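You operate a simulated robot arm through the tools that you are given. There is no shell and no other tool. Be economical: measure what you need, move in short steps, check, and stop when the job is done.

The job below is to be done with a simulated robot arm. You get a single attempt, and the scene is never put back.

TASK
Empty the steel jug into the sink and wipe up the mud splash.
Fine: stand the jug back on the draining board, clear of the mud; use the yellow sponge, then put it in the green drawer and shut that. Set down upright: steel jug. What is to be rubbed or washed off counts as gone when no trace of it is left.

It is judged by the outcome, as a careful person would: the job done as asked, and still so three seconds after it is handed in. It fails if anything else is knocked over, pushed out of place, dropped, spilled or broken.

THE ROBOT
A 6-joint arm with a two-finger parallel gripper on a trunk, on a base that drives. Base frame: it is fixed to the floor where the robot stands at the start and does not move with it; the origin is under the middle of the robot, x ahead of it, y to its left, z up. Lengths are in cm, angles in rad, forces in N, time in s.
With the tool pointing down near the work surface it reaches from about 26 to 68 cm from the robot's upright axis, wherever it stands. Its first joint turns from -2.897 to 2.897 rad. Places, roughly: chrome tap lever [80, 60, 100]; concrete sink [70, 40, 50]; draining board [50, -20, 80]; green drawer [30, 100, 60]; inside of the green drawer [40, 100, 60]; mud splash [50, 0, 80]; tall jug [50, 125, 75]. Payload 1.57 kg.
Tool frame: the origin (TCP) lies between the finger pads and is the grasp point; the fingertips stand 3 cm ahead of it; z points along the fingers, y is the line along which they close. The gripper opens to 11 cm. The fingers are 2.4 cm wide and 1.2 cm thick; the gripper's body (4.8 by 11.2 cm) begins 7.8 cm behind the TCP.
Orientation is that of the tool frame in the base frame, as [roll, pitch, yaw] about the fixed x, y, z axes, in that order (R = Rz(yaw) Ry(pitch) Rx(roll)). With the fingers straight down and closing along the base's y, the tool's x points along the base's -x, its y along +y and its z along -z.

THE INTERFACE
- The arm moves only by the tool jog_arm. Its argument "commands" is a list that holds one entry, the list of rows, each a list of 7 numbers: the turn, a rotation vector about the base's x, y, z in rad, then the shift along the base's x, y, z in cm, then the gripper command, from -1 (fully open) to 1 (shut), values between in proportion. In form: [[[rx, ry, rz, x, y, z, gripper], ...]]. A call has 1 to 10 rows; each row shifts and turns the commanded pose from where the row before left it. Rows are played at 5 a second. More than 5 cm and 0.15 rad between two rows, or a gripper value outside its range, and nothing of the call is played. A pose out of reach is approached as far as the arm can. The call stops where the force on the tool passes 40 N (or 10 N more than at its start, if that is more) or the arm is blocked; 0.2 s more then pass. Each finger travels about 10.8 cm/s and halts on what it meets, pressing with about 32 N; the grip force reading is that of the motor and also rises with nothing between the fingers. The clock runs only during rows and for 0.2 s after the last one: add rows that do not move to give the fingers time. The reply holds the time, the measured pose of the TCP, the force on the tool along the base axes, the opening and the grip force, in the units named above and with some noise, with the torque about the TCP (base axes, N m) and any sound that the robot's microphone picked up.
- Cameras (640 x 400 px; columns grow to the right, rows downward): "scene" is now at [4.39, 15.38, 161.3]; the picture's right is [0.21, -0.98, 0.00], its down [-0.87, -0.19, -0.46] and it looks along [0.45, 0.10, -0.89] (base axes); focal length 267 px, centre (320, 200). "wrist" rides on the gripper at [7, 1.6, -14.1] in the tool frame; the picture's right is [-0.23, 0.97, 0.00], its down [-0.86, -0.20, -0.48] and it looks along [-0.47, -0.11, 0.88] (tool axes); focal length 222 px, centre (320, 200). There is no depth. A picture from a camera that has moved, and an enlarged one, comes with that camera's place and axes in the base frame and with its lens.
- get_image(camera): a new picture of that camera. The clock stands still meanwhile.
- raise_lower(by): slides the trunk up (or, below 0, down) by that many cm; the arm and the scene camera ride with it, the base frame stays. It gives what a move gives, with no picture.
- roll_base(legs): drives the robot by 1 to 6 legs, each [ahead, left, turn to the left] in cm, cm and rad, along the robot's own axes; the way and the turn of a leg run together, so that a leg with both is an arc; at most 150 cm and 3.142 rad a leg. The arm and the cameras ride along, it lands a little off, and it stops where it bumps. It gives what a move gives.
- turn_head(pan, tilt): turns the head with the scene camera to pan (to the left, within 2.094 rad either way) and tilt (down, from -0.506 to 1.204), counted from straight ahead of the robot. It gives what a move gives.
- zoom(camera, box): a new picture of the part [left, top, right, bottom] of that camera's present view, enlarged. The clock stands still meanwhile.
- sign_off(): hands the job in; it is judged then, once.

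Go step by step. Nothing tells you exact positions but the pictures and the camera data: compare them with the known pose of the tool, close in by small moves and look again before you grip or let go. The budget is 120 turns and 78 pictures, counting those below and the enlarged ones. Unless the task says otherwise, let go and move clear before handing in, and close with one line.

The tools are called after ">>>" as a command line: name --argument value ..., lists and objects as JSON in quotes. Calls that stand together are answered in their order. jog_arm: Moves the arm, as the interface text tells. Its arguments: {"type":"object","properties":{"commands":{"type":"array"}},"required":["commands"]} The other tools are called the same way: raise_lower (by) slides the trunk up or down; roll_base (legs) drives the base; turn_head (pan, tilt) turns the head that bears the scene camera; get_image (camera) takes a picture; zoom (camera, box) takes an enlarged picture of a part of a camera's view; sign_off () hands the job in.

At the start:

```text
time: 0.0
tool_pos: [29.66, 26.53, 104.75]
tcp_rot: [-3.141, 0.001, -3.14]
ft_force: [-0.1, -0.1, -0.1]
moment: [0.0, 0.01, 0.02]
grip_width: 11.02
finger_force: 0.0
trunk travel left (down, up): [-22.5, 36.5]
robot x, y, heading: [-0.2, -0.57, -0.001]
head pan, tilt: [0.213, 1.091]
```

scene: 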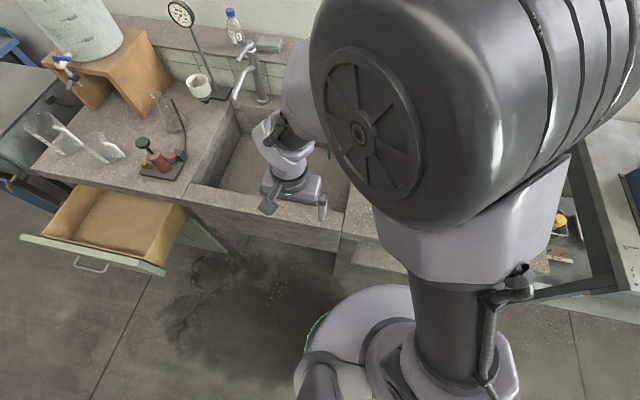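
wrist: 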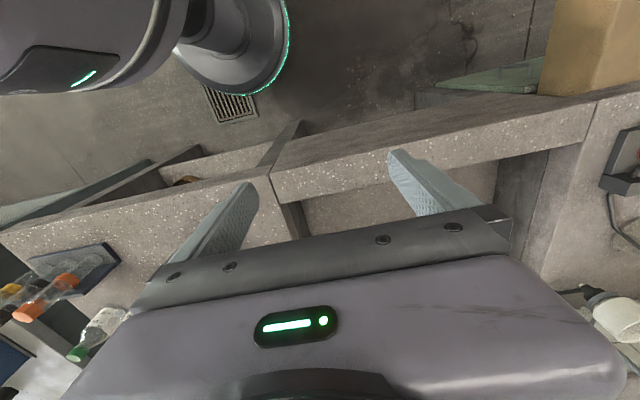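

The arm hides the draining board in the scene view, and the green drawer stands open at the left. I'll turn the head to the right to look for the jug, the mud and the sponge.

>>> turn_head --pan -0.5 --tilt 0.8

>>> get_image --camera "scene"

```text
time: 1.1
tool_pos: [29.52, 26.64, 104.83]
tcp_rot: [-3.14, -0.001, -3.14]
ft_force: [-0.3, 0.0, 0.1]
moment: [0.01, -0.01, -0.02]
grip_width: 11.0
finger_force: 0.1
trunk travel left (down, up): [-22.5, 36.5]
robot x, y, heading: [0.1, 0.04, 0.005]
head pan, tilt: [-0.499, 0.799]
```

```text
75 pictures are left
camera scene: at [5.25, 10.18, 163.43], right [-0.48, -0.88, 0.0], down [-0.63, 0.34, -0.7], along [0.61, -0.33, -0.72], focal length 267 px, centre (320, 200)
```

scene: 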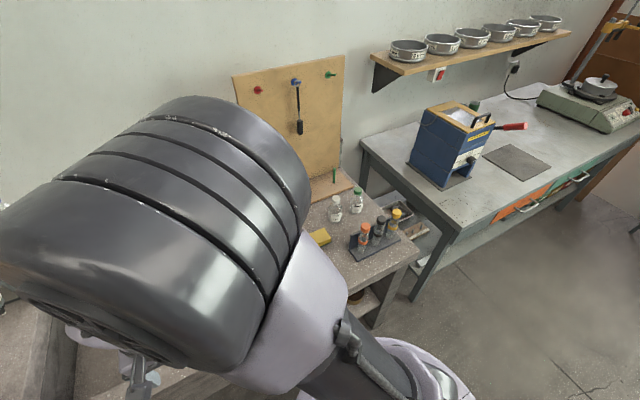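

The upper arm blocks the view. I'll swing the arm to the left about the trunk so that the draining board comes into sight.

>>> jog_arm --commands '[[[0, 0, 0.1, -2.78, 2.77, 0, -1], [0, 0, 0.1, -3.07, 2.53, 0, -1], [0, 0, 0.1, -3.32, 2.2, 0, -1], [0, 0, 0.1, -3.51, 1.86, 0, -1], [0, 0, 0.1, -3.68, 1.51, 0, -1], [0, 0, 0.1, -3.8, 1.12, 0, -1], [0, 0, 0.1, -3.9, 0.74, 0, -1], [0, 0, 0.1, -3.96, 0.35, 0, -1]]]'

>>> turn_head --pan -0.35 --tilt 0.95

>>> get_image --camera "scene"

```text
time: 2.9
tool_pos: [9.23, 39.33, 105.32]
tcp_rot: [3.136, 0.004, -2.534]
ft_force: [-0.1, 0.8, 0.3]
moment: [0.02, 0.02, 0.03]
grip_width: 10.99
finger_force: 0.0
trunk travel left (down, up): [-22.5, 36.5]
robot x, y, heading: [-0.04, -0.14, -0.0]
head pan, tilt: [-0.499, 0.799]
stopped in row 8: the arm was blocked; the commanded pose is now the measured one
```

```text
time: 3.6
tool_pos: [9.1, 39.11, 105.3]
tcp_rot: [3.137, 0.003, -2.533]
ft_force: [-0.2, 0.6, 0.4]
moment: [-0.03, 0.03, 0.0]
grip_width: 10.99
finger_force: 0.0
trunk travel left (down, up): [-22.5, 36.5]
robot x, y, heading: [0.13, 0.32, 0.004]
head pan, tilt: [-0.351, 0.949]
```

```text
74 pictures are left
camera scene: at [5.01, 11.54, 162.28], right [-0.34, -0.94, 0.0], down [-0.76, 0.28, -0.58], along [0.55, -0.2, -0.81], focal length 267 px, centre (320, 200)
```

scene: 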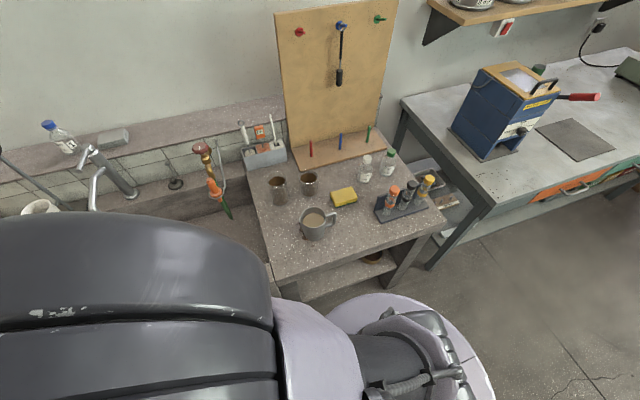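

Now I see the draining board: a cup with a handle, two dark-filled beakers, the yellow sponge and bottles. I'll enlarge it.

>>> zoom --camera "scene" --box '[230, 110, 450, 280]'

>>> zoom --camera "scene" --box '[260, 165, 370, 245]'

```text
2.35 times, centred on (340, 195) of scene
camera zoom: at [5.01, 11.54, 162.28], right [-0.34, -0.94, 0.0], down [-0.76, 0.28, -0.58], along [0.55, -0.2, -0.81], focal length 628 px, centre (273, 212)
```

zoom: 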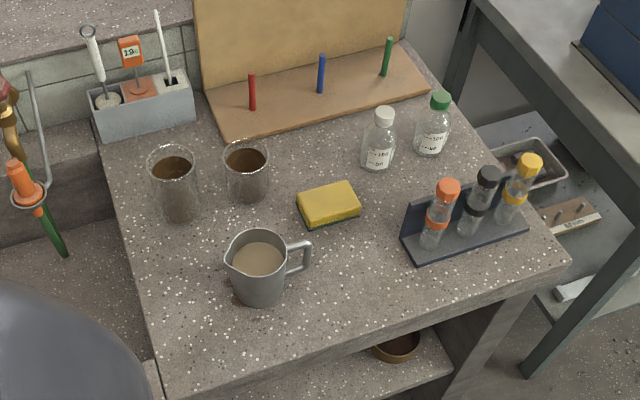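

```text
5.00 times, centred on (315, 205) of scene
camera zoom: at [5.01, 11.54, 162.28], right [-0.34, -0.94, 0.0], down [-0.76, 0.28, -0.58], along [0.55, -0.2, -0.81], focal length 1334 px, centre (345, 175)
```

zoom: 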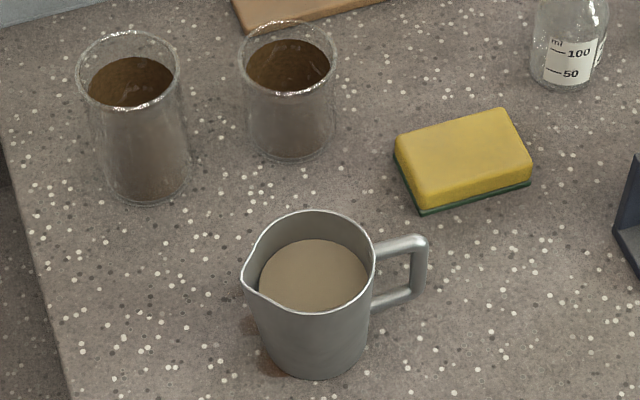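

The jug stands near (47.5, -2) with its rim at z≈91.5, spout toward +y and handle toward -y. Brown peeps out under it, so it seems to stand on or by the mud. I'll bring the arm back round, turning the gripper so it will close along x, and then look at the sink.

>>> jog_arm --commands '[[[0, 0, -0.145, 3.8, -1.12, 0, -1], [0, 0, -0.145, 3.68, -1.51, 0, -1], [0, 0, -0.145, 3.51, -1.86, 0, -1], [0, 0, -0.145, 3.32, -2.2, 0, -1], [0, 0, -0.145, 3.07, -2.53, 0, -1], [0, 0, -0.145, 2.78, -2.77, 0, -1], [0, 0, -0.145, 2.5, -4, 0, -1], [0, 0, -0.145, 2.5, -4, 0, -1], [0, 0, -0.145, 2.5, -4, 0, -1], [0, 0, -0.145, 2.5, -4, 0, -1]]]'

>>> jog_arm --commands '[[[0, 0, -0.146, 2, -4, 0, -1], [0, 0, -0.146, 2, -4, 0, -1], [0, 0, -0.146, 2, -3, 0, -1], [0, 0, -0.146, 2, -2, 0, -1], [0, 0, -0.146, 0, 0, 0, -1], [0, 0, 0, 0, 0, 0, -1]]]'

>>> turn_head --pan 0.6 --tilt 0.85

>>> get_image --camera "scene"

>>> get_image --camera "wrist"

```text
time: 5.8
tool_pos: [39.18, 11.34, 105.53]
tcp_rot: [3.139, 0.004, 2.299]
ft_force: [0.2, 0.3, 0.3]
moment: [0.0, 0.0, -0.03]
grip_width: 10.99
finger_force: 0.1
trunk travel left (down, up): [-22.5, 36.5]
robot x, y, heading: [0.01, 0.24, -0.003]
head pan, tilt: [-0.351, 0.949]
```

```text
time: 7.2
tool_pos: [47.26, -1.75, 105.3]
tcp_rot: [3.136, 0.003, 1.568]
ft_force: [0.0, 0.4, -0.5]
moment: [0.01, -0.02, 0.03]
grip_width: 10.98
finger_force: 0.1
trunk travel left (down, up): [-22.5, 36.5]
robot x, y, heading: [-0.29, 0.11, -0.007]
head pan, tilt: [-0.351, 0.949]
```

```text
time: 8.5
tool_pos: [47.2, -1.7, 105.15]
tcp_rot: [3.137, 0.003, 1.572]
ft_force: [-0.1, -0.3, 0.0]
moment: [0.01, -0.01, 0.02]
grip_width: 11.03
finger_force: 0.1
trunk travel left (down, up): [-22.5, 36.5]
robot x, y, heading: [0.04, 0.13, -0.0]
head pan, tilt: [0.6, 0.85]
```

```text
71 pictures are left
camera scene: at [4.64, 18.45, 163.03], right [0.56, -0.83, 0.0], down [-0.62, -0.42, -0.66], along [0.54, 0.37, -0.75], focal length 267 px, centre (320, 200)
```

scene: 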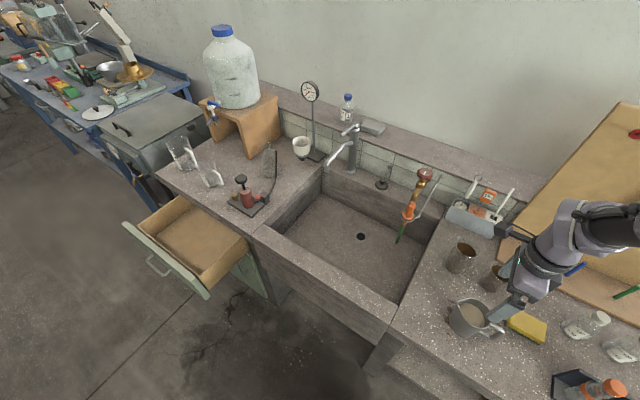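

```text
70 pictures are left
camera wrist: at [48.77, 5.27, 119.32], right [0.97, -0.23, 0.01], down [-0.2, -0.85, 0.48], along [-0.1, -0.47, -0.88], focal length 222 px, centre (320, 200)
```

wrist: 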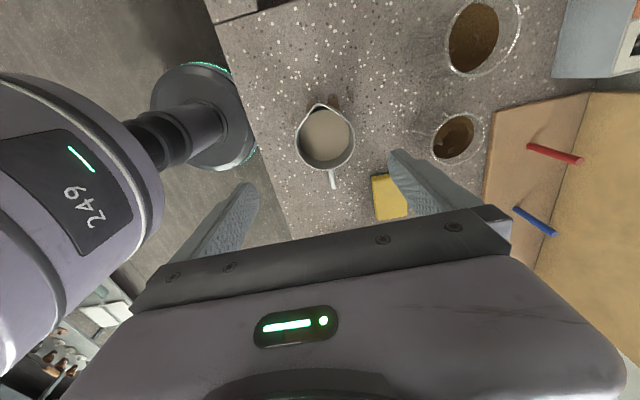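

The jug is confirmed at about (48.2, -1.4), and the sink opening is about x 42–80, y 16–60. I'll drive the robot 20 cm to the left first, so both the jug and the sink are in comfortable reach, then bring the arm back over the jug.

>>> roll_base --legs '[[0, 20, 0]]'

>>> jog_arm --commands '[[[0, 0, 0, 0.2, -4, 0, -1], [0, 0, 0, 0.2, -4, 0, -1], [0, 0, 0, 0.2, -4, 0, -1], [0, 0, 0, 0.2, -4, 0, -1], [0, 0, 0, 0.2, -3.5, 0, -1], [0, 0, 0, 0, 0, 0, -1]]]'

>>> turn_head --pan -0.3 --tilt 0.85

>>> get_image --camera "scene"

>>> get_image --camera "wrist"

```text
time: 10.1
tool_pos: [47.31, 18.4, 105.29]
tcp_rot: [3.137, 0.004, 1.572]
ft_force: [0.4, 0.5, -0.5]
moment: [-0.01, 0.04, 0.0]
grip_width: 11.01
finger_force: 0.0
trunk travel left (down, up): [-22.5, 36.5]
robot x, y, heading: [-0.08, 20.24, 0.001]
head pan, tilt: [0.6, 0.85]
```

```text
time: 11.5
tool_pos: [48.15, -1.27, 105.17]
tcp_rot: [3.138, 0.002, 1.572]
ft_force: [-0.5, 0.8, 0.2]
moment: [0.01, 0.0, 0.01]
grip_width: 11.0
finger_force: 0.0
trunk travel left (down, up): [-22.5, 36.5]
robot x, y, heading: [-0.08, 19.89, 0.003]
head pan, tilt: [0.6, 0.85]
```

```text
time: 12.7
tool_pos: [48.15, -1.09, 105.25]
tcp_rot: [3.138, 0.002, 1.572]
ft_force: [0.4, 0.4, -0.7]
moment: [-0.03, -0.02, 0.05]
grip_width: 11.0
finger_force: 0.1
trunk travel left (down, up): [-22.5, 36.5]
robot x, y, heading: [0.14, 20.3, -0.002]
head pan, tilt: [-0.3, 0.85]
```

```text
69 pictures are left
camera scene: at [5.63, 31.65, 163.03], right [-0.29, -0.96, 0.0], down [-0.72, 0.22, -0.66], along [0.63, -0.19, -0.75], focal length 267 px, centre (320, 200)
```

scene: 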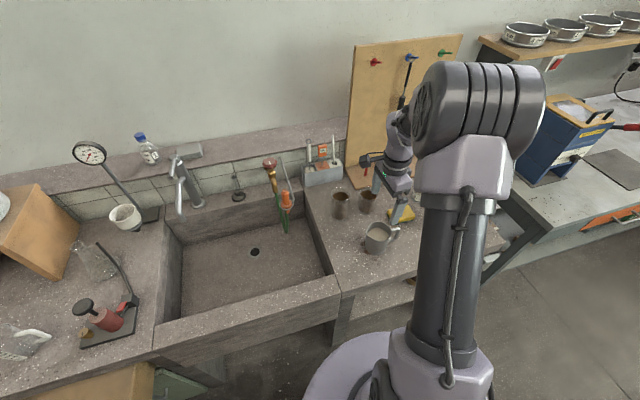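

```text
68 pictures are left
camera wrist: at [49.71, 5.81, 119.31], right [0.97, -0.23, 0.0], down [-0.2, -0.85, 0.48], along [-0.1, -0.47, -0.88], focal length 222 px, centre (320, 200)
```

wrist: 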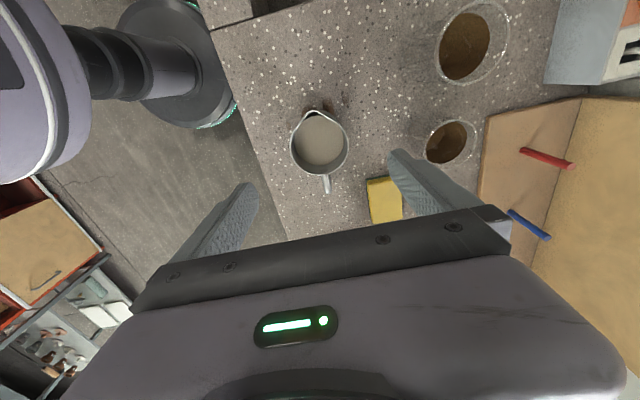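

The gripper is centred over the jug to within a few millimetres. I'll lower it with the fingers either side of the body, then check before closing.

>>> jog_arm --commands '[[[0, 0, 0, 0.1, 0, -4, -1], [0, 0, 0, 0.1, 0, -4, -1], [0, 0, 0, 0, 0, -4, -1], [0, 0, 0, 0, 0, -3, -1], [0, 0, 0, 0, 0, -2, -1], [0, 0, 0, 0, 0, 0, -1]]]'

>>> get_image --camera "wrist"

>>> zoom --camera "scene" --box '[330, 140, 450, 270]'

```text
time: 14.1
tool_pos: [48.48, -1.17, 88.26]
tcp_rot: [3.136, 0.003, 1.572]
ft_force: [-0.2, 0.2, 0.5]
moment: [0.0, -0.02, 0.0]
grip_width: 10.99
finger_force: 0.0
trunk travel left (down, up): [-22.5, 36.5]
robot x, y, heading: [-0.13, 19.79, -0.0]
head pan, tilt: [-0.3, 0.85]
```

```text
67 pictures are left
camera wrist: at [50.0, 5.82, 102.41], right [0.97, -0.23, 0.01], down [-0.2, -0.85, 0.48], along [-0.1, -0.47, -0.88], focal length 222 px, centre (320, 200)
```

wrist: 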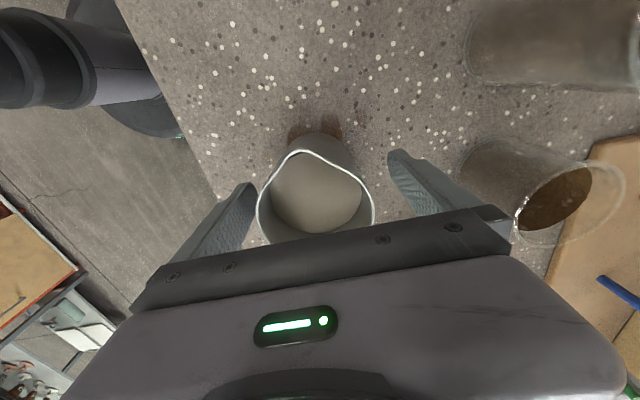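

```text
3.08 times, centred on (390, 205) of scene
camera zoom: at [5.62, 31.65, 163.03], right [-0.29, -0.96, 0.0], down [-0.72, 0.22, -0.66], along [0.63, -0.19, -0.75], focal length 821 px, centre (105, 185)
```

zoom: 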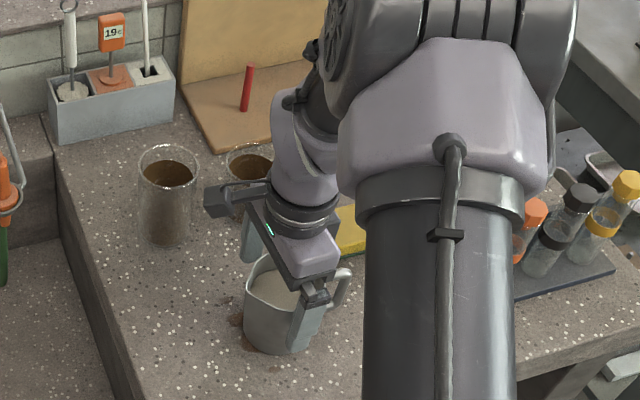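

The jug sits between the fingers, and I can see brown mud round its base. I'll go down a little more and close gently.

>>> jog_arm --commands '[[[0, 0, 0, -0.2, 0, -1.2, -1], [0, 0, 0, 0, 0, 0, -0.4], [0, 0, 0, 0, 0, 0, 0], [0, 0, 0, 0, 0, 0, 0.3], [0, 0, 0, 0, 0, 0, 0.6], [0, 0, 0, 0, 0, 0, 1], [0, 0, 0, 0, 0, 0, 1], [0, 0, 0, 0, 0, 0, 1]]]'

```text
time: 15.9
tool_pos: [48.32, -1.06, 87.2]
tcp_rot: [3.138, 0.003, 1.573]
ft_force: [0.2, -0.2, -0.2]
moment: [0.07, -0.01, -0.01]
grip_width: 7.56
finger_force: 31.8
trunk travel left (down, up): [-22.5, 36.5]
robot x, y, heading: [0.01, 19.93, 0.002]
head pan, tilt: [-0.3, 0.85]
```

Gripped at 7.6 cm. I'll lift slowly.

>>> jog_arm --commands '[[[0, 0, 0, 0, 0, 0.5, 1], [0, 0, 0, 0, 0, 1, 1], [0, 0, 0, 0, 0, 1.5, 1], [0, 0, 0, 0, 0, 2, 1], [0, 0, 0, 0, 0, 2, 1], [0, 0, 0, 0, 0, 2, 1], [0, 0, 0, 0, 0, 2, 1], [0, 0, 0, 0, 0, 1, 1], [0, 0, 0, 0, 0, 0, 1]]]'

>>> get_image --camera "wrist"

>>> zoom --camera "scene" --box '[330, 140, 450, 270]'

```text
time: 17.9
tool_pos: [48.36, -1.35, 98.97]
tcp_rot: [3.138, 0.003, 1.574]
ft_force: [-0.3, 0.2, -3.2]
moment: [0.12, 0.03, -0.01]
grip_width: 7.56
finger_force: 32.5
trunk travel left (down, up): [-22.5, 36.5]
robot x, y, heading: [0.02, 19.98, 0.001]
head pan, tilt: [-0.3, 0.85]
```

```text
65 pictures are left
camera wrist: at [49.93, 5.7, 113.1], right [0.97, -0.23, 0.0], down [-0.2, -0.85, 0.48], along [-0.1, -0.47, -0.88], focal length 222 px, centre (320, 200)
```

wrist: 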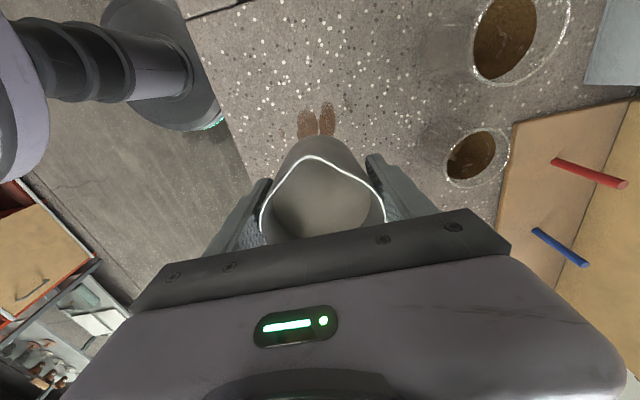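

```text
3.08 times, centred on (390, 205) of scene
camera zoom: at [5.67, 31.63, 163.02], right [-0.29, -0.96, 0.0], down [-0.72, 0.22, -0.66], along [0.63, -0.19, -0.75], focal length 821 px, centre (105, 185)
```

zoom: 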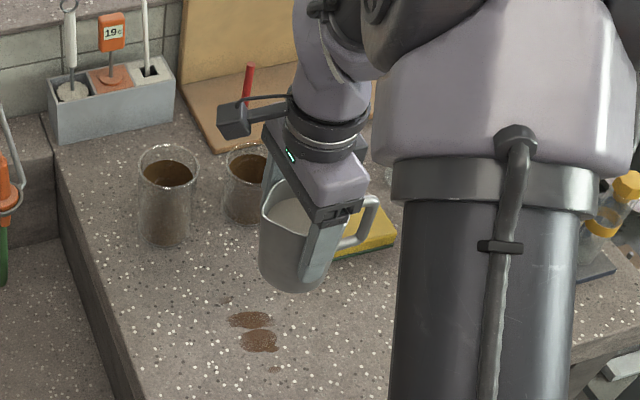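

The mud shows as two blobs around (47–51, 0–1). The jug is level and holding, so I'll raise it a little and carry it gently over the sink while turning it so the spout faces the robot.

>>> jog_arm --commands '[[[0, 0, 0.03, 0.3, 0.8, 1.0, 1], [0, 0, 0.06, 0.4, 1.6, 1.5, 1], [0, 0, 0.09, 0.5, 2.2, 1.5, 1], [0, 0, 0.1, 0.6, 2.5, 1, 1], [0, 0, 0.1, 0.6, 2.5, 0.5, 1], [0, 0, 0.1, 0.6, 2.5, 0, 1], [0, 0, 0.1, 0.6, 2.5, 0, 1], [0, 0, 0.1, 0.6, 2.5, 0, 1], [0, 0, 0.1, 0.6, 2.5, 0, 1], [0, 0, 0.1, 0.6, 2.5, 0, 1]]]'

>>> jog_arm --commands '[[[0, 0, 0.1, 0.6, 2.5, 0, 1], [0, 0, 0.1, 0.6, 2.5, 0, 1], [0, 0, 0.1, 0.6, 2.5, 0, 1], [0, 0, 0.1, 0.5, 2.5, 0, 1], [0, 0, 0.1, 0.3, 2.0, 0, 1], [0, 0, 0.1, 0.2, 1.5, 0, 1], [0, 0, 0.06, 0, 0.8, 0, 1], [0, 0, 0.03, 0, 0.3, 0, 1], [0, 0, 0, 0, 0, 0, 1]]]'

>>> get_image --camera "scene"

```text
time: 20.1
tool_pos: [53.63, 20.81, 104.57]
tcp_rot: [3.138, 0.002, 2.453]
ft_force: [0.3, -0.1, -4.7]
moment: [0.05, 0.09, 0.0]
grip_width: 7.56
finger_force: 32.2
trunk travel left (down, up): [-22.5, 36.5]
robot x, y, heading: [-0.11, 19.89, -0.003]
head pan, tilt: [-0.3, 0.85]
```

```text
time: 22.1
tool_pos: [56.44, 35.55, 104.54]
tcp_rot: [3.137, 0.003, -3.138]
ft_force: [0.6, -0.2, -4.2]
moment: [0.02, 0.07, -0.02]
grip_width: 7.56
finger_force: 31.9
trunk travel left (down, up): [-22.5, 36.5]
robot x, y, heading: [0.08, 19.98, 0.002]
head pan, tilt: [-0.3, 0.85]
```

```text
63 pictures are left
camera scene: at [5.67, 31.66, 163.02], right [-0.29, -0.96, 0.0], down [-0.72, 0.22, -0.66], along [0.63, -0.19, -0.75], focal length 267 px, centre (320, 200)
```

scene: 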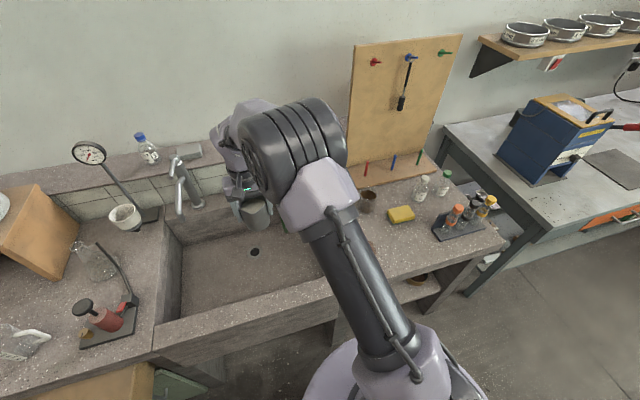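

The jug hangs over the sink. I'll lower it a little and tip it slowly, spout toward the robot, so the water falls in the sink around x≈52.

>>> jog_arm --commands '[[[0, -0.05, 0, 0.2, 0, -0.5, 1], [0, -0.1, 0, 0.3, 0, -0.5, 1], [0, -0.1, 0, 0.3, 0, -0.5, 1], [0, -0.1, 0, 0.3, 0, -0.5, 1], [0, -0.1, 0, 0.3, 0, -0.5, 1], [0, -0.08, 0, 0.3, 0, -0.5, 1], [0, -0.08, 0, 0.3, 0, -0.5, 1], [0, -0.08, 0, 0.3, 0, 0, 1], [0, -0.08, 0, 0, 0, 0, 1]]]'

>>> get_image --camera "wrist"

>>> zoom --camera "scene" --box '[160, 120, 400, 270]'

```text
time: 24.1
tool_pos: [58.64, 35.62, 101.1]
tcp_rot: [3.138, 0.773, -3.141]
ft_force: [0.2, -0.3, -3.0]
moment: [0.0, 0.1, 0.01]
grip_width: 7.54
finger_force: 32.3
trunk travel left (down, up): [-22.5, 36.5]
robot x, y, heading: [-0.26, 19.93, -0.002]
head pan, tilt: [-0.3, 0.85]
```

```text
62 pictures are left
camera wrist: at [43.79, 37.05, 106.24], right [0.16, 0.97, 0.16], down [0.28, -0.2, 0.94], along [0.95, -0.1, -0.3], focal length 222 px, centre (320, 200)
```

wrist: 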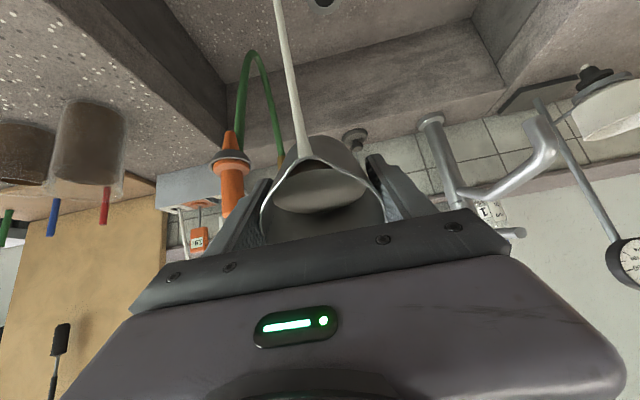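

```text
2.67 times, centred on (280, 195) of scene
camera zoom: at [5.67, 31.67, 163.02], right [-0.29, -0.96, 0.0], down [-0.72, 0.22, -0.66], along [0.63, -0.19, -0.75], focal length 711 px, centre (427, 213)
```

zoom: 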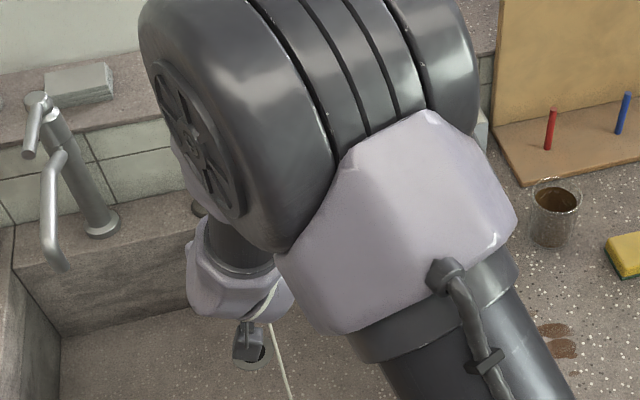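

The water is pouring in a clean stream into the sink. I'll keep tipping slowly.

>>> jog_arm --commands '[[[0, 0, 0, 0, 0, 0, 1], [0, 0, 0, 0, 0, 0, 1], [0, 0, 0, 0, 0, 0, 1], [0, -0.06, 0, 0, 0, 0, 1], [0, -0.06, 0, 0, 0, 0, 1], [0, -0.06, 0, 0, 0, 0, 1], [0, -0.06, 0, 0, 0, 0, 1], [0, -0.06, 0, 0, 0, 0, 1], [0, -0.06, 0, 0, 0, 0, 1], [0, -0.06, 0, 0, 0, 0, 1]]]'

>>> jog_arm --commands '[[[0, -0.06, 0, 0, 0, 0, 1], [0, -0.06, 0, 0, 0, 0, 1], [0, -0.06, 0, 0, 0, 0, 1], [0, -0.06, 0, 0, 0, 0, 1], [0, -0.06, 0, 0, 0, 0, 1], [0, -0.06, 0, 0, 0, 0, 1], [0, -0.06, 0, 0, 0, 0, 1], [0, -0.06, 0, 0, 0, 0, 1], [0, 0, 0, 0, 0, 0, 1], [0, 0, 0, 0, 0, 0, 1]]]'

>>> get_image --camera "wrist"

```text
time: 26.3
tool_pos: [59.23, 39.81, 102.83]
tcp_rot: [-3.131, 1.189, -3.136]
ft_force: [0.5, -0.1, -3.2]
moment: [-0.03, 0.06, 0.01]
grip_width: 7.54
finger_force: 32.4
out of reach, approached as far as the arm can: row 7, 8, 9, 10
trunk travel left (down, up): [-22.5, 36.5]
robot x, y, heading: [-0.04, 19.86, -0.0]
head pan, tilt: [-0.3, 0.85]
```

```text
time: 28.5
tool_pos: [58.45, 52.64, 106.41]
tcp_rot: [-0.003, 1.478, -0.018]
ft_force: [-0.4, -0.2, -2.2]
moment: [0.02, 0.03, -0.01]
grip_width: 7.56
finger_force: 31.9
out of reach, approached as far as the arm can: row 1, 2, 3, 4, 5, 6, 7, 8
trunk travel left (down, up): [-22.5, 36.5]
robot x, y, heading: [-0.17, 20.17, 0.001]
head pan, tilt: [-0.3, 0.85]
```

```text
60 pictures are left
camera wrist: at [44.96, 54.43, 97.99], right [-0.01, 0.97, 0.23], down [-0.56, -0.19, 0.81], along [0.83, -0.12, 0.54], focal length 222 px, centre (320, 200)
```

wrist: 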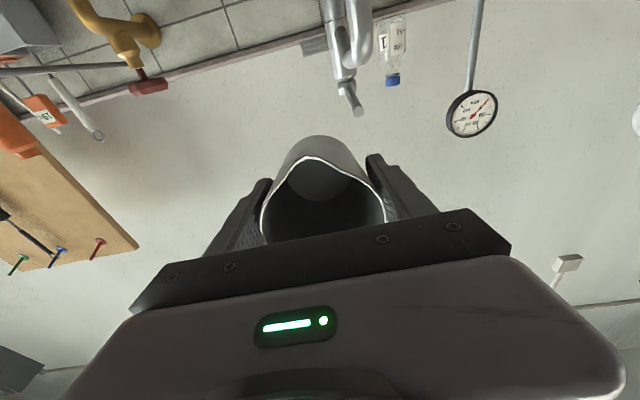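

The arm drifted to y≈52 but still over the sink, and the jug is now tipped about 95°. I'll look inside.

>>> zoom --camera "wrist" --box '[240, 120, 400, 250]'

>>> get_image --camera "scene"

```text
3.08 times, centred on (320, 185) of wrist
camera zoom: at [44.96, 54.43, 97.99], right [-0.01, 0.97, 0.23], down [-0.56, -0.19, 0.81], along [0.83, -0.12, 0.54], focal length 684 px, centre (320, 246)
```

zoom: 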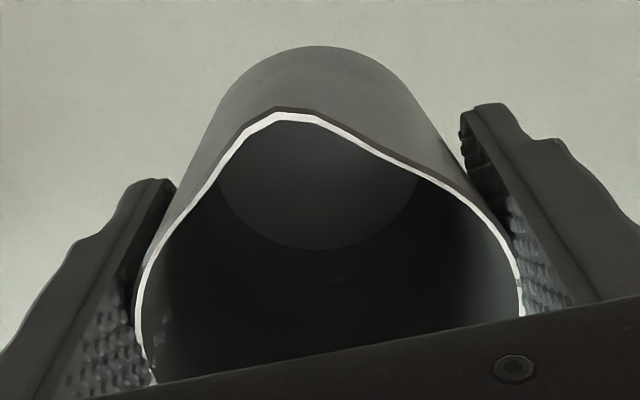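

```text
58 pictures are left
camera scene: at [5.65, 31.66, 163.02], right [-0.29, -0.96, 0.0], down [-0.72, 0.22, -0.66], along [0.63, -0.19, -0.75], focal length 267 px, centre (320, 200)
```

scene: 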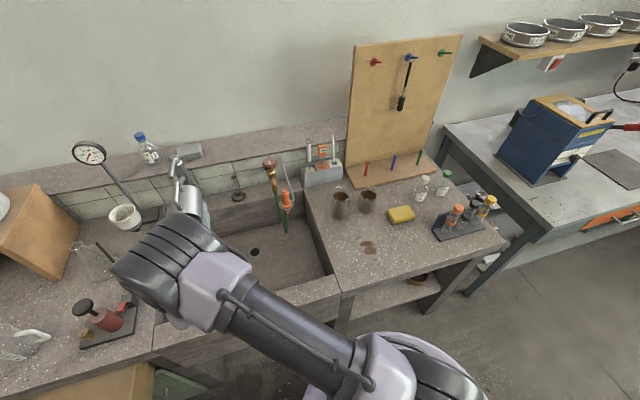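

The jug is empty. I'll tip it back up the same way.

>>> jog_arm --commands '[[[0, 0, 0, 0, 0, 0, 1], [0, 0.08, 0, 0, 0, 0, 1], [0, 0.08, 0, 0, 0, 0, 1], [0, 0.08, 0, 0, 0, 0, 1], [0, 0.08, 0, 0, 0, 0, 1], [0, 0.08, 0, 0, 0, 0, 1], [0, 0.08, 0, 0, 0, 0, 1], [0, 0.08, 0, 0, 0, 0, 1], [0, 0.08, 0, 0, 0, 0, 1], [0, 0.08, 0, 0, 0, 0, 1]]]'

```text
time: 30.7
tool_pos: [58.39, 52.64, 106.34]
tcp_rot: [3.139, 0.953, -3.14]
ft_force: [0.6, -0.2, -1.6]
moment: [-0.02, 0.04, 0.0]
grip_width: 7.53
finger_force: 32.4
trunk travel left (down, up): [-22.5, 36.5]
robot x, y, heading: [0.53, 20.05, 0.002]
head pan, tilt: [-0.3, 0.85]
```

The arm stays put at y≈52. I'll finish righting the jug while moving back toward the board.

>>> jog_arm --commands '[[[0, 0.1, 0, 0, -2, 0, 1], [0, 0.1, 0, 0, -3, 0, 1], [0, 0.1, 0, 0, -3, 0, 1], [0, 0.1, 0, 0, -3, 0, 1], [0, 0.1, 0, 0, -3, 0, 1], [0, 0.1, 0, 0, -3, 0, 1], [0, 0.1, 0, -0.5, -3, 0, 1], [0, 0.1, 0, -0.5, -3, 0, 1], [0, 0.1, 0, -0.5, -3, 0, 1], [0, 0.053, 0, 0, 0, 0, 1]]]'

>>> zoom --camera "scene" --box '[310, 140, 520, 280]'

```text
time: 32.9
tool_pos: [56.99, 26.59, 106.21]
tcp_rot: [3.137, -0.001, 3.141]
ft_force: [-0.4, -1.0, -1.4]
moment: [-0.01, 0.04, -0.02]
grip_width: 7.55
finger_force: 32.2
trunk travel left (down, up): [-22.5, 36.5]
robot x, y, heading: [0.06, 19.85, 0.005]
head pan, tilt: [-0.3, 0.85]
```

```text
2.86 times, centred on (415, 210) of scene
camera zoom: at [5.67, 31.69, 163.02], right [-0.29, -0.96, 0.0], down [-0.72, 0.22, -0.66], along [0.63, -0.19, -0.75], focal length 762 px, centre (49, 171)
```

zoom: 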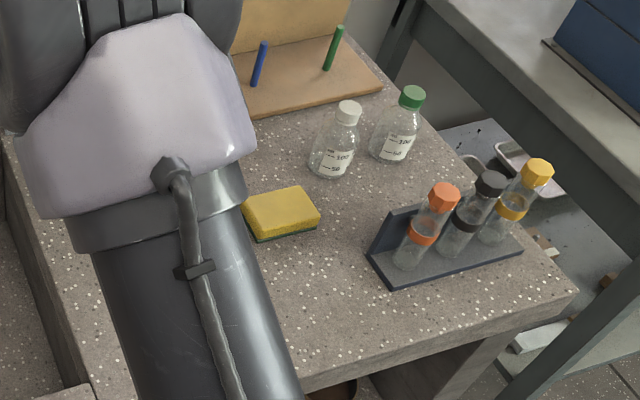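

The board's free patch near (43, -15) is clear of the mud, sponge and rack. I'll carry the empty jug there, with the handle pointing diagonally away.

>>> jog_arm --commands '[[[0, 0, -0.08, -1.2, -3.5, 0, 1], [0, 0, -0.08, -1.4, -4.2, 0, 1], [0, 0, -0.08, -1.4, -4.2, 0, 1], [0, 0, -0.08, -1.4, -4.2, 0, 1], [0, 0, -0.08, -1.4, -4.2, 0, 1], [0, 0, -0.08, -1.4, -4.2, 0, 1], [0, 0, -0.08, -1.4, -4.2, 0, 1], [0, 0, -0.08, -1.4, -4.2, 0, 1], [0, 0, -0.08, -1.4, -4.2, 0, 1], [0, 0, -0.065, -1.6, -4.4, 0, 1]]]'

>>> jog_arm --commands '[[[0, 0, 0, 0, 0, -2, 1], [0, 0, 0, 0, 0, -4, 1], [0, 0, 0, 0, 0, -4, 1], [0, 0, 0, 0, 0, -3, 1], [0, 0, 0, 0, 0, -2, 1], [0, 0, 0, 0, 0, 0, 1]]]'

>>> get_image --camera "wrist"

>>> get_image --camera "scene"

```text
time: 35.1
tool_pos: [42.96, -15.22, 106.26]
tcp_rot: [3.137, 0.003, 2.357]
ft_force: [0.0, -0.4, -1.0]
moment: [0.02, 0.01, 0.0]
grip_width: 7.56
finger_force: 31.5
trunk travel left (down, up): [-22.5, 36.5]
robot x, y, heading: [0.22, 19.61, 0.005]
head pan, tilt: [-0.3, 0.85]
```

```text
time: 36.5
tool_pos: [42.97, -14.86, 91.39]
tcp_rot: [3.138, 0.001, 2.361]
ft_force: [0.0, 0.1, -1.7]
moment: [0.04, -0.02, 0.02]
grip_width: 7.57
finger_force: 31.6
trunk travel left (down, up): [-22.5, 36.5]
robot x, y, heading: [0.33, 19.97, 0.006]
head pan, tilt: [-0.3, 0.85]
```

```text
56 pictures are left
camera wrist: at [39.12, -8.87, 105.46], right [0.85, 0.53, 0.0], down [0.46, -0.75, 0.48], along [0.26, -0.4, -0.88], focal length 222 px, centre (320, 200)
```

wrist: 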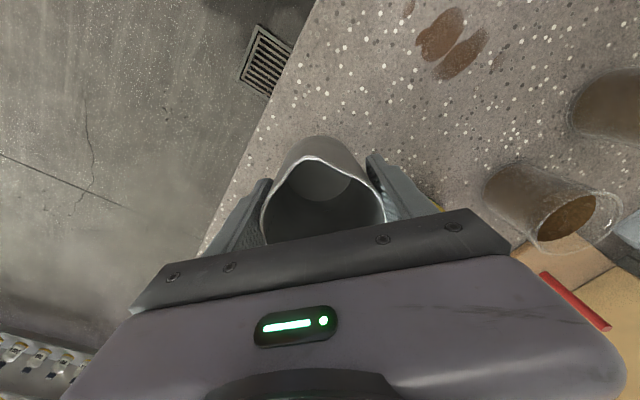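

```text
55 pictures are left
camera scene: at [5.64, 31.64, 163.03], right [-0.29, -0.96, 0.0], down [-0.72, 0.22, -0.66], along [0.63, -0.19, -0.75], focal length 267 px, centre (320, 200)
```

scene: 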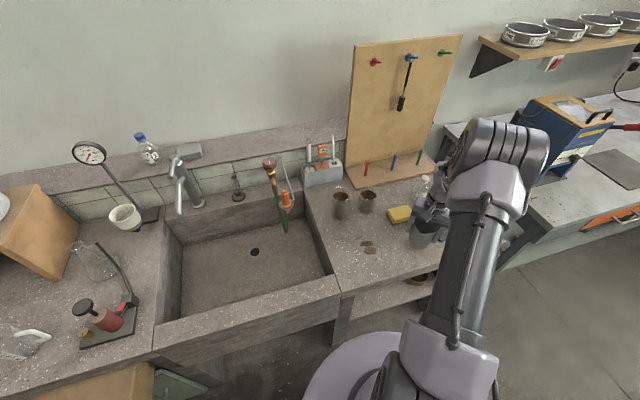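

The jug hangs over clear board, with its base about 3 cm inside the front edge. I'll lower it to contact and feel for the board.

>>> jog_arm --commands '[[[0, 0, 0, 0.3, 0, -2, 1], [0, 0, 0, 0, 0, -1.5, 1], [0, 0, 0, 0, 0, -0.4, 1], [0, 0, 0, 0, 0, -0.3, 1], [0, 0, 0, 0, 0, -0.2, 1], [0, 0, 0, 0, 0, 0, 1]]]'

```text
time: 37.9
tool_pos: [43.11, -14.91, 86.99]
tcp_rot: [3.135, 0.003, 2.357]
ft_force: [-5.3, -3.0, 18.7]
moment: [-0.1, -0.29, -0.11]
grip_width: 7.56
finger_force: 32.3
trunk travel left (down, up): [-22.5, 36.5]
robot x, y, heading: [-0.35, 19.64, 0.002]
head pan, tilt: [-0.3, 0.85]
```

Contact is firm, so I'll ease up a touch, open, and lift clear.

>>> jog_arm --commands '[[[0, 0, 0, 0, 0, 0.2, 1], [0, 0, 0, 0, 0, 0, 0.2], [0, 0, 0, 0, 0, 0, -0.4], [0, 0, 0, 0, 0, 0, -1], [0, 0, 0, 0, 0, 0, -1], [0, 0, 0, 0, 0, 0, -1]]]'

>>> jog_arm --commands '[[[0, 0, 0, 0, 0, 1, -1], [0, 0, 0, 0, 0, 2, -1], [0, 0, 0, 0, 0, 4, -1], [0, 0, 0, 0, 0, 4, -1], [0, 0, 0, 0, 0, 4, -1], [0, 0, 0, 0, 0, 3, -1], [0, 0, 0, 0, 0, 0, -1]]]'

>>> get_image --camera "wrist"

```text
time: 39.3
tool_pos: [43.14, -14.9, 86.97]
tcp_rot: [3.138, 0.003, 2.359]
ft_force: [0.4, 0.5, 0.2]
moment: [0.04, -0.01, 0.02]
grip_width: 10.99
finger_force: 0.1
trunk travel left (down, up): [-22.5, 36.5]
robot x, y, heading: [-0.14, 19.8, 0.004]
head pan, tilt: [-0.3, 0.85]
```

```text
time: 40.9
tool_pos: [43.39, -14.87, 105.12]
tcp_rot: [3.139, 0.002, 2.36]
ft_force: [-0.1, 0.0, 0.3]
moment: [0.02, 0.0, -0.02]
grip_width: 11.01
finger_force: 0.0
trunk travel left (down, up): [-22.5, 36.5]
robot x, y, heading: [-0.38, 19.84, 0.003]
head pan, tilt: [-0.3, 0.85]
```

```text
54 pictures are left
camera wrist: at [39.5, -8.79, 119.32], right [0.85, 0.53, 0.0], down [0.46, -0.75, 0.48], along [0.26, -0.4, -0.88], focal length 222 px, centre (320, 200)
```

wrist: 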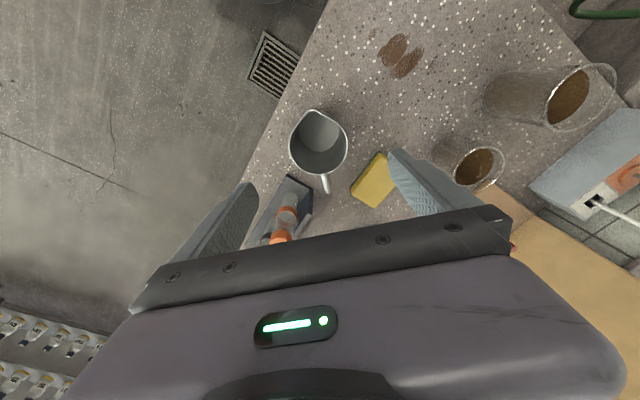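

The jug stands upright, clear of the mud, which spans about x 45.5–52, y -1.6–2. Next I'll move over the sponge near (57, -17), fingers closing along x.

>>> jog_arm --commands '[[[0, 0, -0.14, 2.5, -0.4, 0, -1], [0, 0, -0.14, 2.5, -0.4, 0, -1], [0, 0, -0.14, 2.5, -0.4, 0, -1], [0, 0, -0.14, 2.5, -0.4, 0, -1], [0, 0, -0.14, 2.0, -0.3, 0, -1], [0, 0, -0.087, 1.4, 0, 0, -0.8], [0, 0, 0, 0, 0, 0, -0.8]]]'

>>> get_image --camera "wrist"

```text
time: 42.5
tool_pos: [56.51, -16.75, 104.94]
tcp_rot: [3.137, 0.0, 1.57]
ft_force: [0.0, 0.8, 0.5]
moment: [-0.02, 0.02, 0.01]
grip_width: 9.91
finger_force: 0.2
trunk travel left (down, up): [-22.5, 36.5]
robot x, y, heading: [0.23, 20.22, 0.001]
head pan, tilt: [-0.3, 0.85]
```

```text
53 pictures are left
camera wrist: at [58.11, -9.81, 119.06], right [0.97, -0.23, 0.0], down [-0.2, -0.85, 0.48], along [-0.11, -0.47, -0.88], focal length 222 px, centre (320, 200)
```

wrist: 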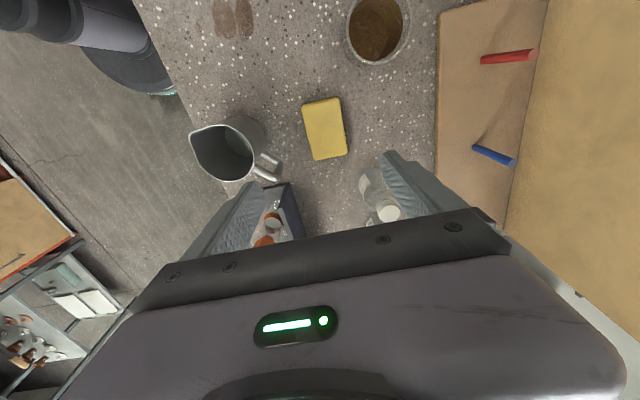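

The sponge is centred at about (57.1, -16.9), long side along y and about 5.7 cm wide. I'll lower over it.

>>> jog_arm --commands '[[[0, 0, 0, 0.5, -0.1, -4, -0.6], [0, 0, 0, 0, 0, -4, -0.6], [0, 0, 0, 0, 0, -4, -0.6], [0, 0, 0, 0, 0, -4, -0.6], [0, 0, 0, 0, 0, -2, -0.6], [0, 0, 0, 0, 0, -1.5, -0.6], [0, 0, 0, 0, 0, 0, -0.6]]]'

>>> get_image --camera "wrist"

```text
time: 44.1
tool_pos: [56.88, -16.77, 85.74]
tcp_rot: [3.137, 0.002, 1.572]
ft_force: [-0.2, 0.0, 0.1]
moment: [0.01, -0.01, 0.02]
grip_width: 8.78
finger_force: 0.1
trunk travel left (down, up): [-22.5, 36.5]
robot x, y, heading: [-0.04, 19.71, 0.002]
head pan, tilt: [-0.3, 0.85]
```

```text
52 pictures are left
camera wrist: at [58.43, -9.76, 99.68], right [0.97, -0.23, 0.0], down [-0.2, -0.85, 0.48], along [-0.1, -0.47, -0.88], focal length 222 px, centre (320, 200)
```

wrist: 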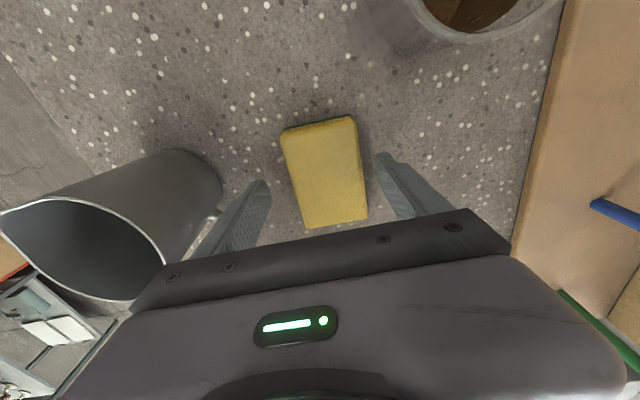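

Well centred. I'll go down 1.5 cm and close on the sponge.

>>> jog_arm --commands '[[[0, 0, 0, 0.1, 0.1, -1, -0.6], [0, 0, 0, 0, 0.1, -0.5, -0.6], [0, 0, 0, 0, 0, 0, -0.2], [0, 0, 0, 0, 0, 0, 0.2], [0, 0, 0, 0, 0, 0, 0.5], [0, 0, 0, 0, 0, 0, 1], [0, 0, 0, 0, 0, 0, 1], [0, 0, 0, 0, 0, 0, 1]]]'

>>> jog_arm --commands '[[[0, 0, 0, 0, 0, 1, 1], [0, 0, 0, 0, 0, 2, 1], [0, 0, 0, 0, 0, 4, 1], [0, 0, 0, 0, 0, 3, 1], [0, 0, 0, 0, 0, 0, 1]]]'

>>> get_image --camera "wrist"

```text
time: 45.9
tool_pos: [56.83, -16.44, 84.18]
tcp_rot: [3.137, 0.003, 1.572]
ft_force: [0.4, -0.9, 0.2]
moment: [0.01, 0.0, 0.0]
grip_width: 5.87
finger_force: 32.0
out of reach, approached as far as the arm can: row 1
trunk travel left (down, up): [-22.5, 36.5]
robot x, y, heading: [-0.33, 20.28, 0.002]
head pan, tilt: [-0.3, 0.85]
```

```text
time: 47.1
tool_pos: [57.46, -17.14, 94.11]
tcp_rot: [3.138, 0.001, 1.573]
ft_force: [0.4, 0.4, -0.4]
moment: [-0.03, -0.04, 0.02]
grip_width: 5.85
finger_force: 32.6
out of reach, approached as far as the arm can: row 3
trunk travel left (down, up): [-22.5, 36.5]
robot x, y, heading: [-0.06, 20.22, -0.0]
head pan, tilt: [-0.3, 0.85]
```

```text
51 pictures are left
camera wrist: at [59.22, -10.16, 108.14], right [0.97, -0.23, 0.0], down [-0.2, -0.85, 0.48], along [-0.11, -0.47, -0.88], focal length 222 px, centre (320, 200)
```

wrist: 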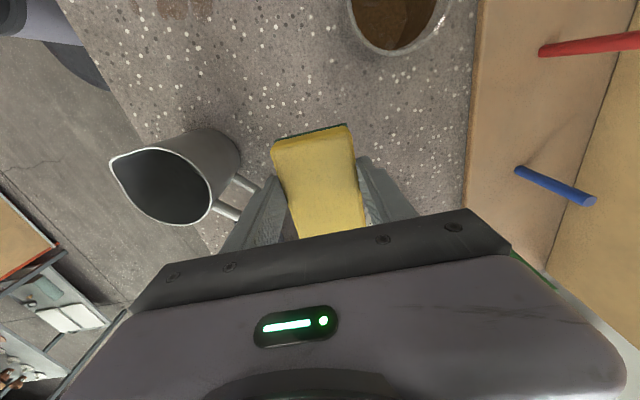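

Sponge held. I'll carry it over to the mud and lower it to contact.

>>> jog_arm --commands '[[[0, 0, 0, 0, 2, 2, 1], [0, 0, 0, -1, 4, 2, 1], [0, 0, 0, -1.5, 4, 0, 1], [0, 0, 0, -2, 4, 0, 1], [0, 0, 0, -2, 2.5, 0, 1], [0, 0, 0, -2, 1.1, -4, 1], [0, 0, 0, 0, 0, -4, 1], [0, 0, 0, 0, 0, -3, 1], [0, 0, 0, 0, 0, 0, 1]]]'

>>> get_image --camera "wrist"

```text
time: 48.6
tool_pos: [63.12, -8.1, 92.34]
tcp_rot: [3.121, 0.006, 1.57]
ft_force: [-5.9, 3.0, 18.1]
moment: [0.25, 0.36, 0.01]
grip_width: 5.86
finger_force: 32.1
out of reach, approached as far as the arm can: row 1, 2, 3, 4, 5, 6
trunk travel left (down, up): [-22.5, 36.5]
robot x, y, heading: [0.03, 20.01, -0.0]
head pan, tilt: [-0.3, 0.85]
stopped in row 7: the force on the tool passed its limit at 54 N (the readings are from after the stop); the commanded pose is now the measured one
```

```text
50 pictures are left
camera wrist: at [64.52, -1.1, 106.36], right [0.97, -0.23, 0.02], down [-0.21, -0.85, 0.48], along [-0.09, -0.47, -0.88], focal length 222 px, centre (320, 200)
```

wrist: 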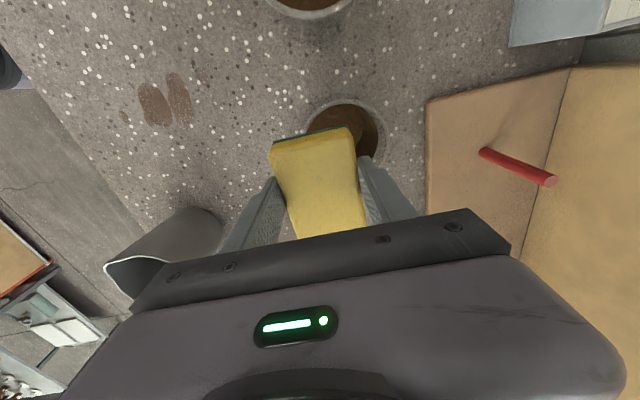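

The arm couldn't follow the path and came down with the sponge on a beaker's rim. The beaker still stands, so I'll lift straight up in small steps.

>>> jog_arm --commands '[[[0, 0, 0, 0, 0, 0.5, 1], [0, 0, 0, 0, 0, 1, 1]]]'

>>> get_image --camera "wrist"

```text
time: 49.2
tool_pos: [63.15, -8.24, 93.58]
tcp_rot: [3.126, 0.008, 1.571]
ft_force: [0.2, 0.3, -0.1]
moment: [0.0, 0.01, 0.0]
grip_width: 5.92
finger_force: 32.1
trunk travel left (down, up): [-22.5, 36.5]
robot x, y, heading: [0.08, 19.94, 0.0]
head pan, tilt: [-0.3, 0.85]
```

```text
49 pictures are left
camera wrist: at [64.56, -1.19, 107.55], right [0.97, -0.23, 0.02], down [-0.21, -0.85, 0.48], along [-0.09, -0.47, -0.88], focal length 222 px, centre (320, 200)
```

wrist: 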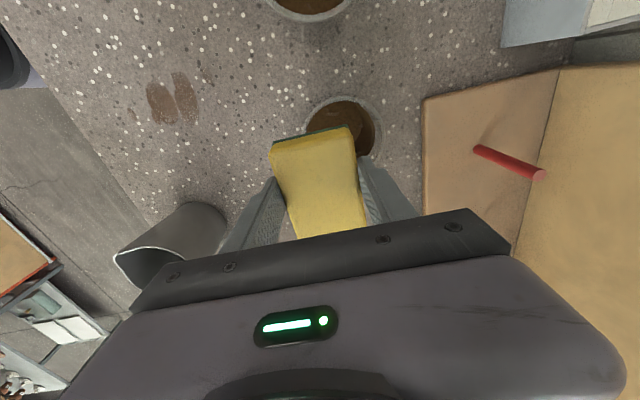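

Free again; the beaker looks upright and unspilled. I was simply at the reach limit. I'll lift, draw in, then check the beaker.

>>> jog_arm --commands '[[[0, 0, 0, 0, 0, 2, 1], [0, 0, 0, 0, 0, 3, 1], [0, 0, 0, 0, 0, 3, 1], [0, 0, 0, 0, 0, 0, 1]]]'

>>> get_image --camera "wrist"

```text
time: 50.2
tool_pos: [63.17, -8.12, 101.62]
tcp_rot: [3.127, 0.005, 1.572]
ft_force: [-1.0, -0.2, -0.3]
moment: [0.01, 0.0, 0.01]
grip_width: 5.89
finger_force: 31.9
trunk travel left (down, up): [-22.5, 36.5]
robot x, y, heading: [-0.24, 19.58, -0.001]
head pan, tilt: [-0.3, 0.85]
```

```text
48 pictures are left
camera wrist: at [64.62, -1.17, 115.65], right [0.97, -0.23, 0.01], down [-0.21, -0.85, 0.48], along [-0.1, -0.47, -0.88], focal length 222 px, centre (320, 200)
```

wrist: 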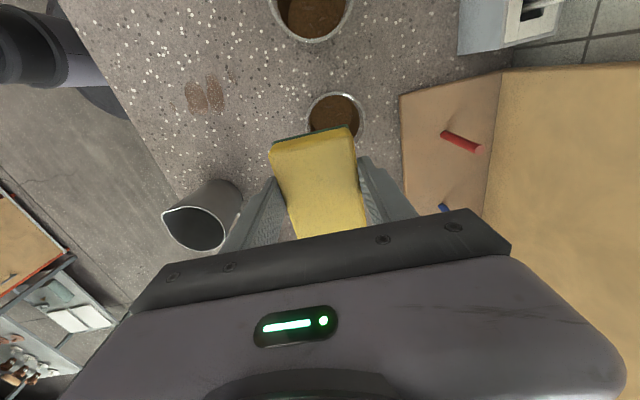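

The beaker is fine. I'll draw the arm in to above the mud, well within reach.

>>> jog_arm --commands '[[[0, 0, 0, -3, 0, 0, 1], [0, 0, 0, -3, 1, 0, 1], [0, 0, 0, -3, 2.5, 0, 1], [0, 0, 0, -3, 2.8, 0, 1], [0, 0, 0, -2, 2.2, 0, 1], [0, 0, 0, 0, 0, -3, 1], [0, 0, 0, 0, 0, -3, 1], [0, 0, 0, 0, 0, -3, 1], [0, 0, 0, 0, 0, -3, 1], [0, 0, 0, 0, 0, 0, 1]]]'

>>> get_image --camera "wrist"

>>> zoom --camera "scene" --box '[300, 140, 500, 280]'

```text
time: 52.4
tool_pos: [63.4, -7.08, 90.35]
tcp_rot: [3.121, 0.01, 1.572]
ft_force: [3.6, -1.3, 31.0]
moment: [-0.19, -0.19, 0.07]
grip_width: 5.94
finger_force: 31.9
out of reach, approached as far as the arm can: row 1, 2, 3, 4, 5
trunk travel left (down, up): [-22.5, 36.5]
robot x, y, heading: [0.17, 19.94, -0.002]
head pan, tilt: [-0.3, 0.85]
```

```text
47 pictures are left
camera wrist: at [64.65, -0.05, 104.36], right [0.97, -0.23, 0.02], down [-0.21, -0.85, 0.48], along [-0.09, -0.47, -0.88], focal length 222 px, centre (320, 200)
```

wrist: 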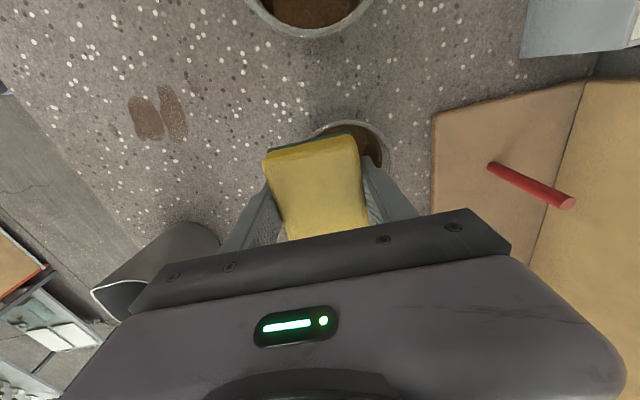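

```text
2.86 times, centred on (400, 210) of scene
camera zoom: at [5.3, 31.79, 163.04], right [-0.29, -0.96, 0.0], down [-0.72, 0.22, -0.66], along [0.63, -0.2, -0.75], focal length 762 px, centre (91, 171)
```

zoom: 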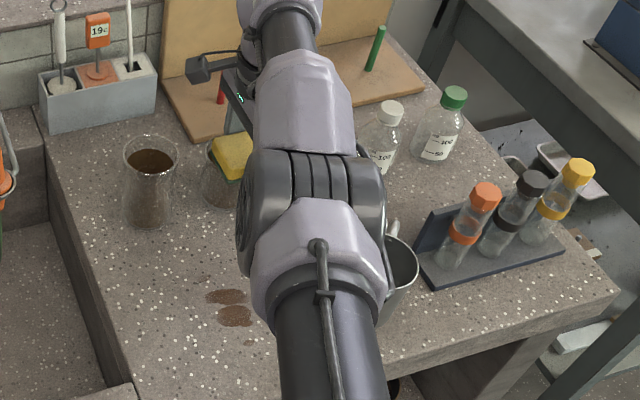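

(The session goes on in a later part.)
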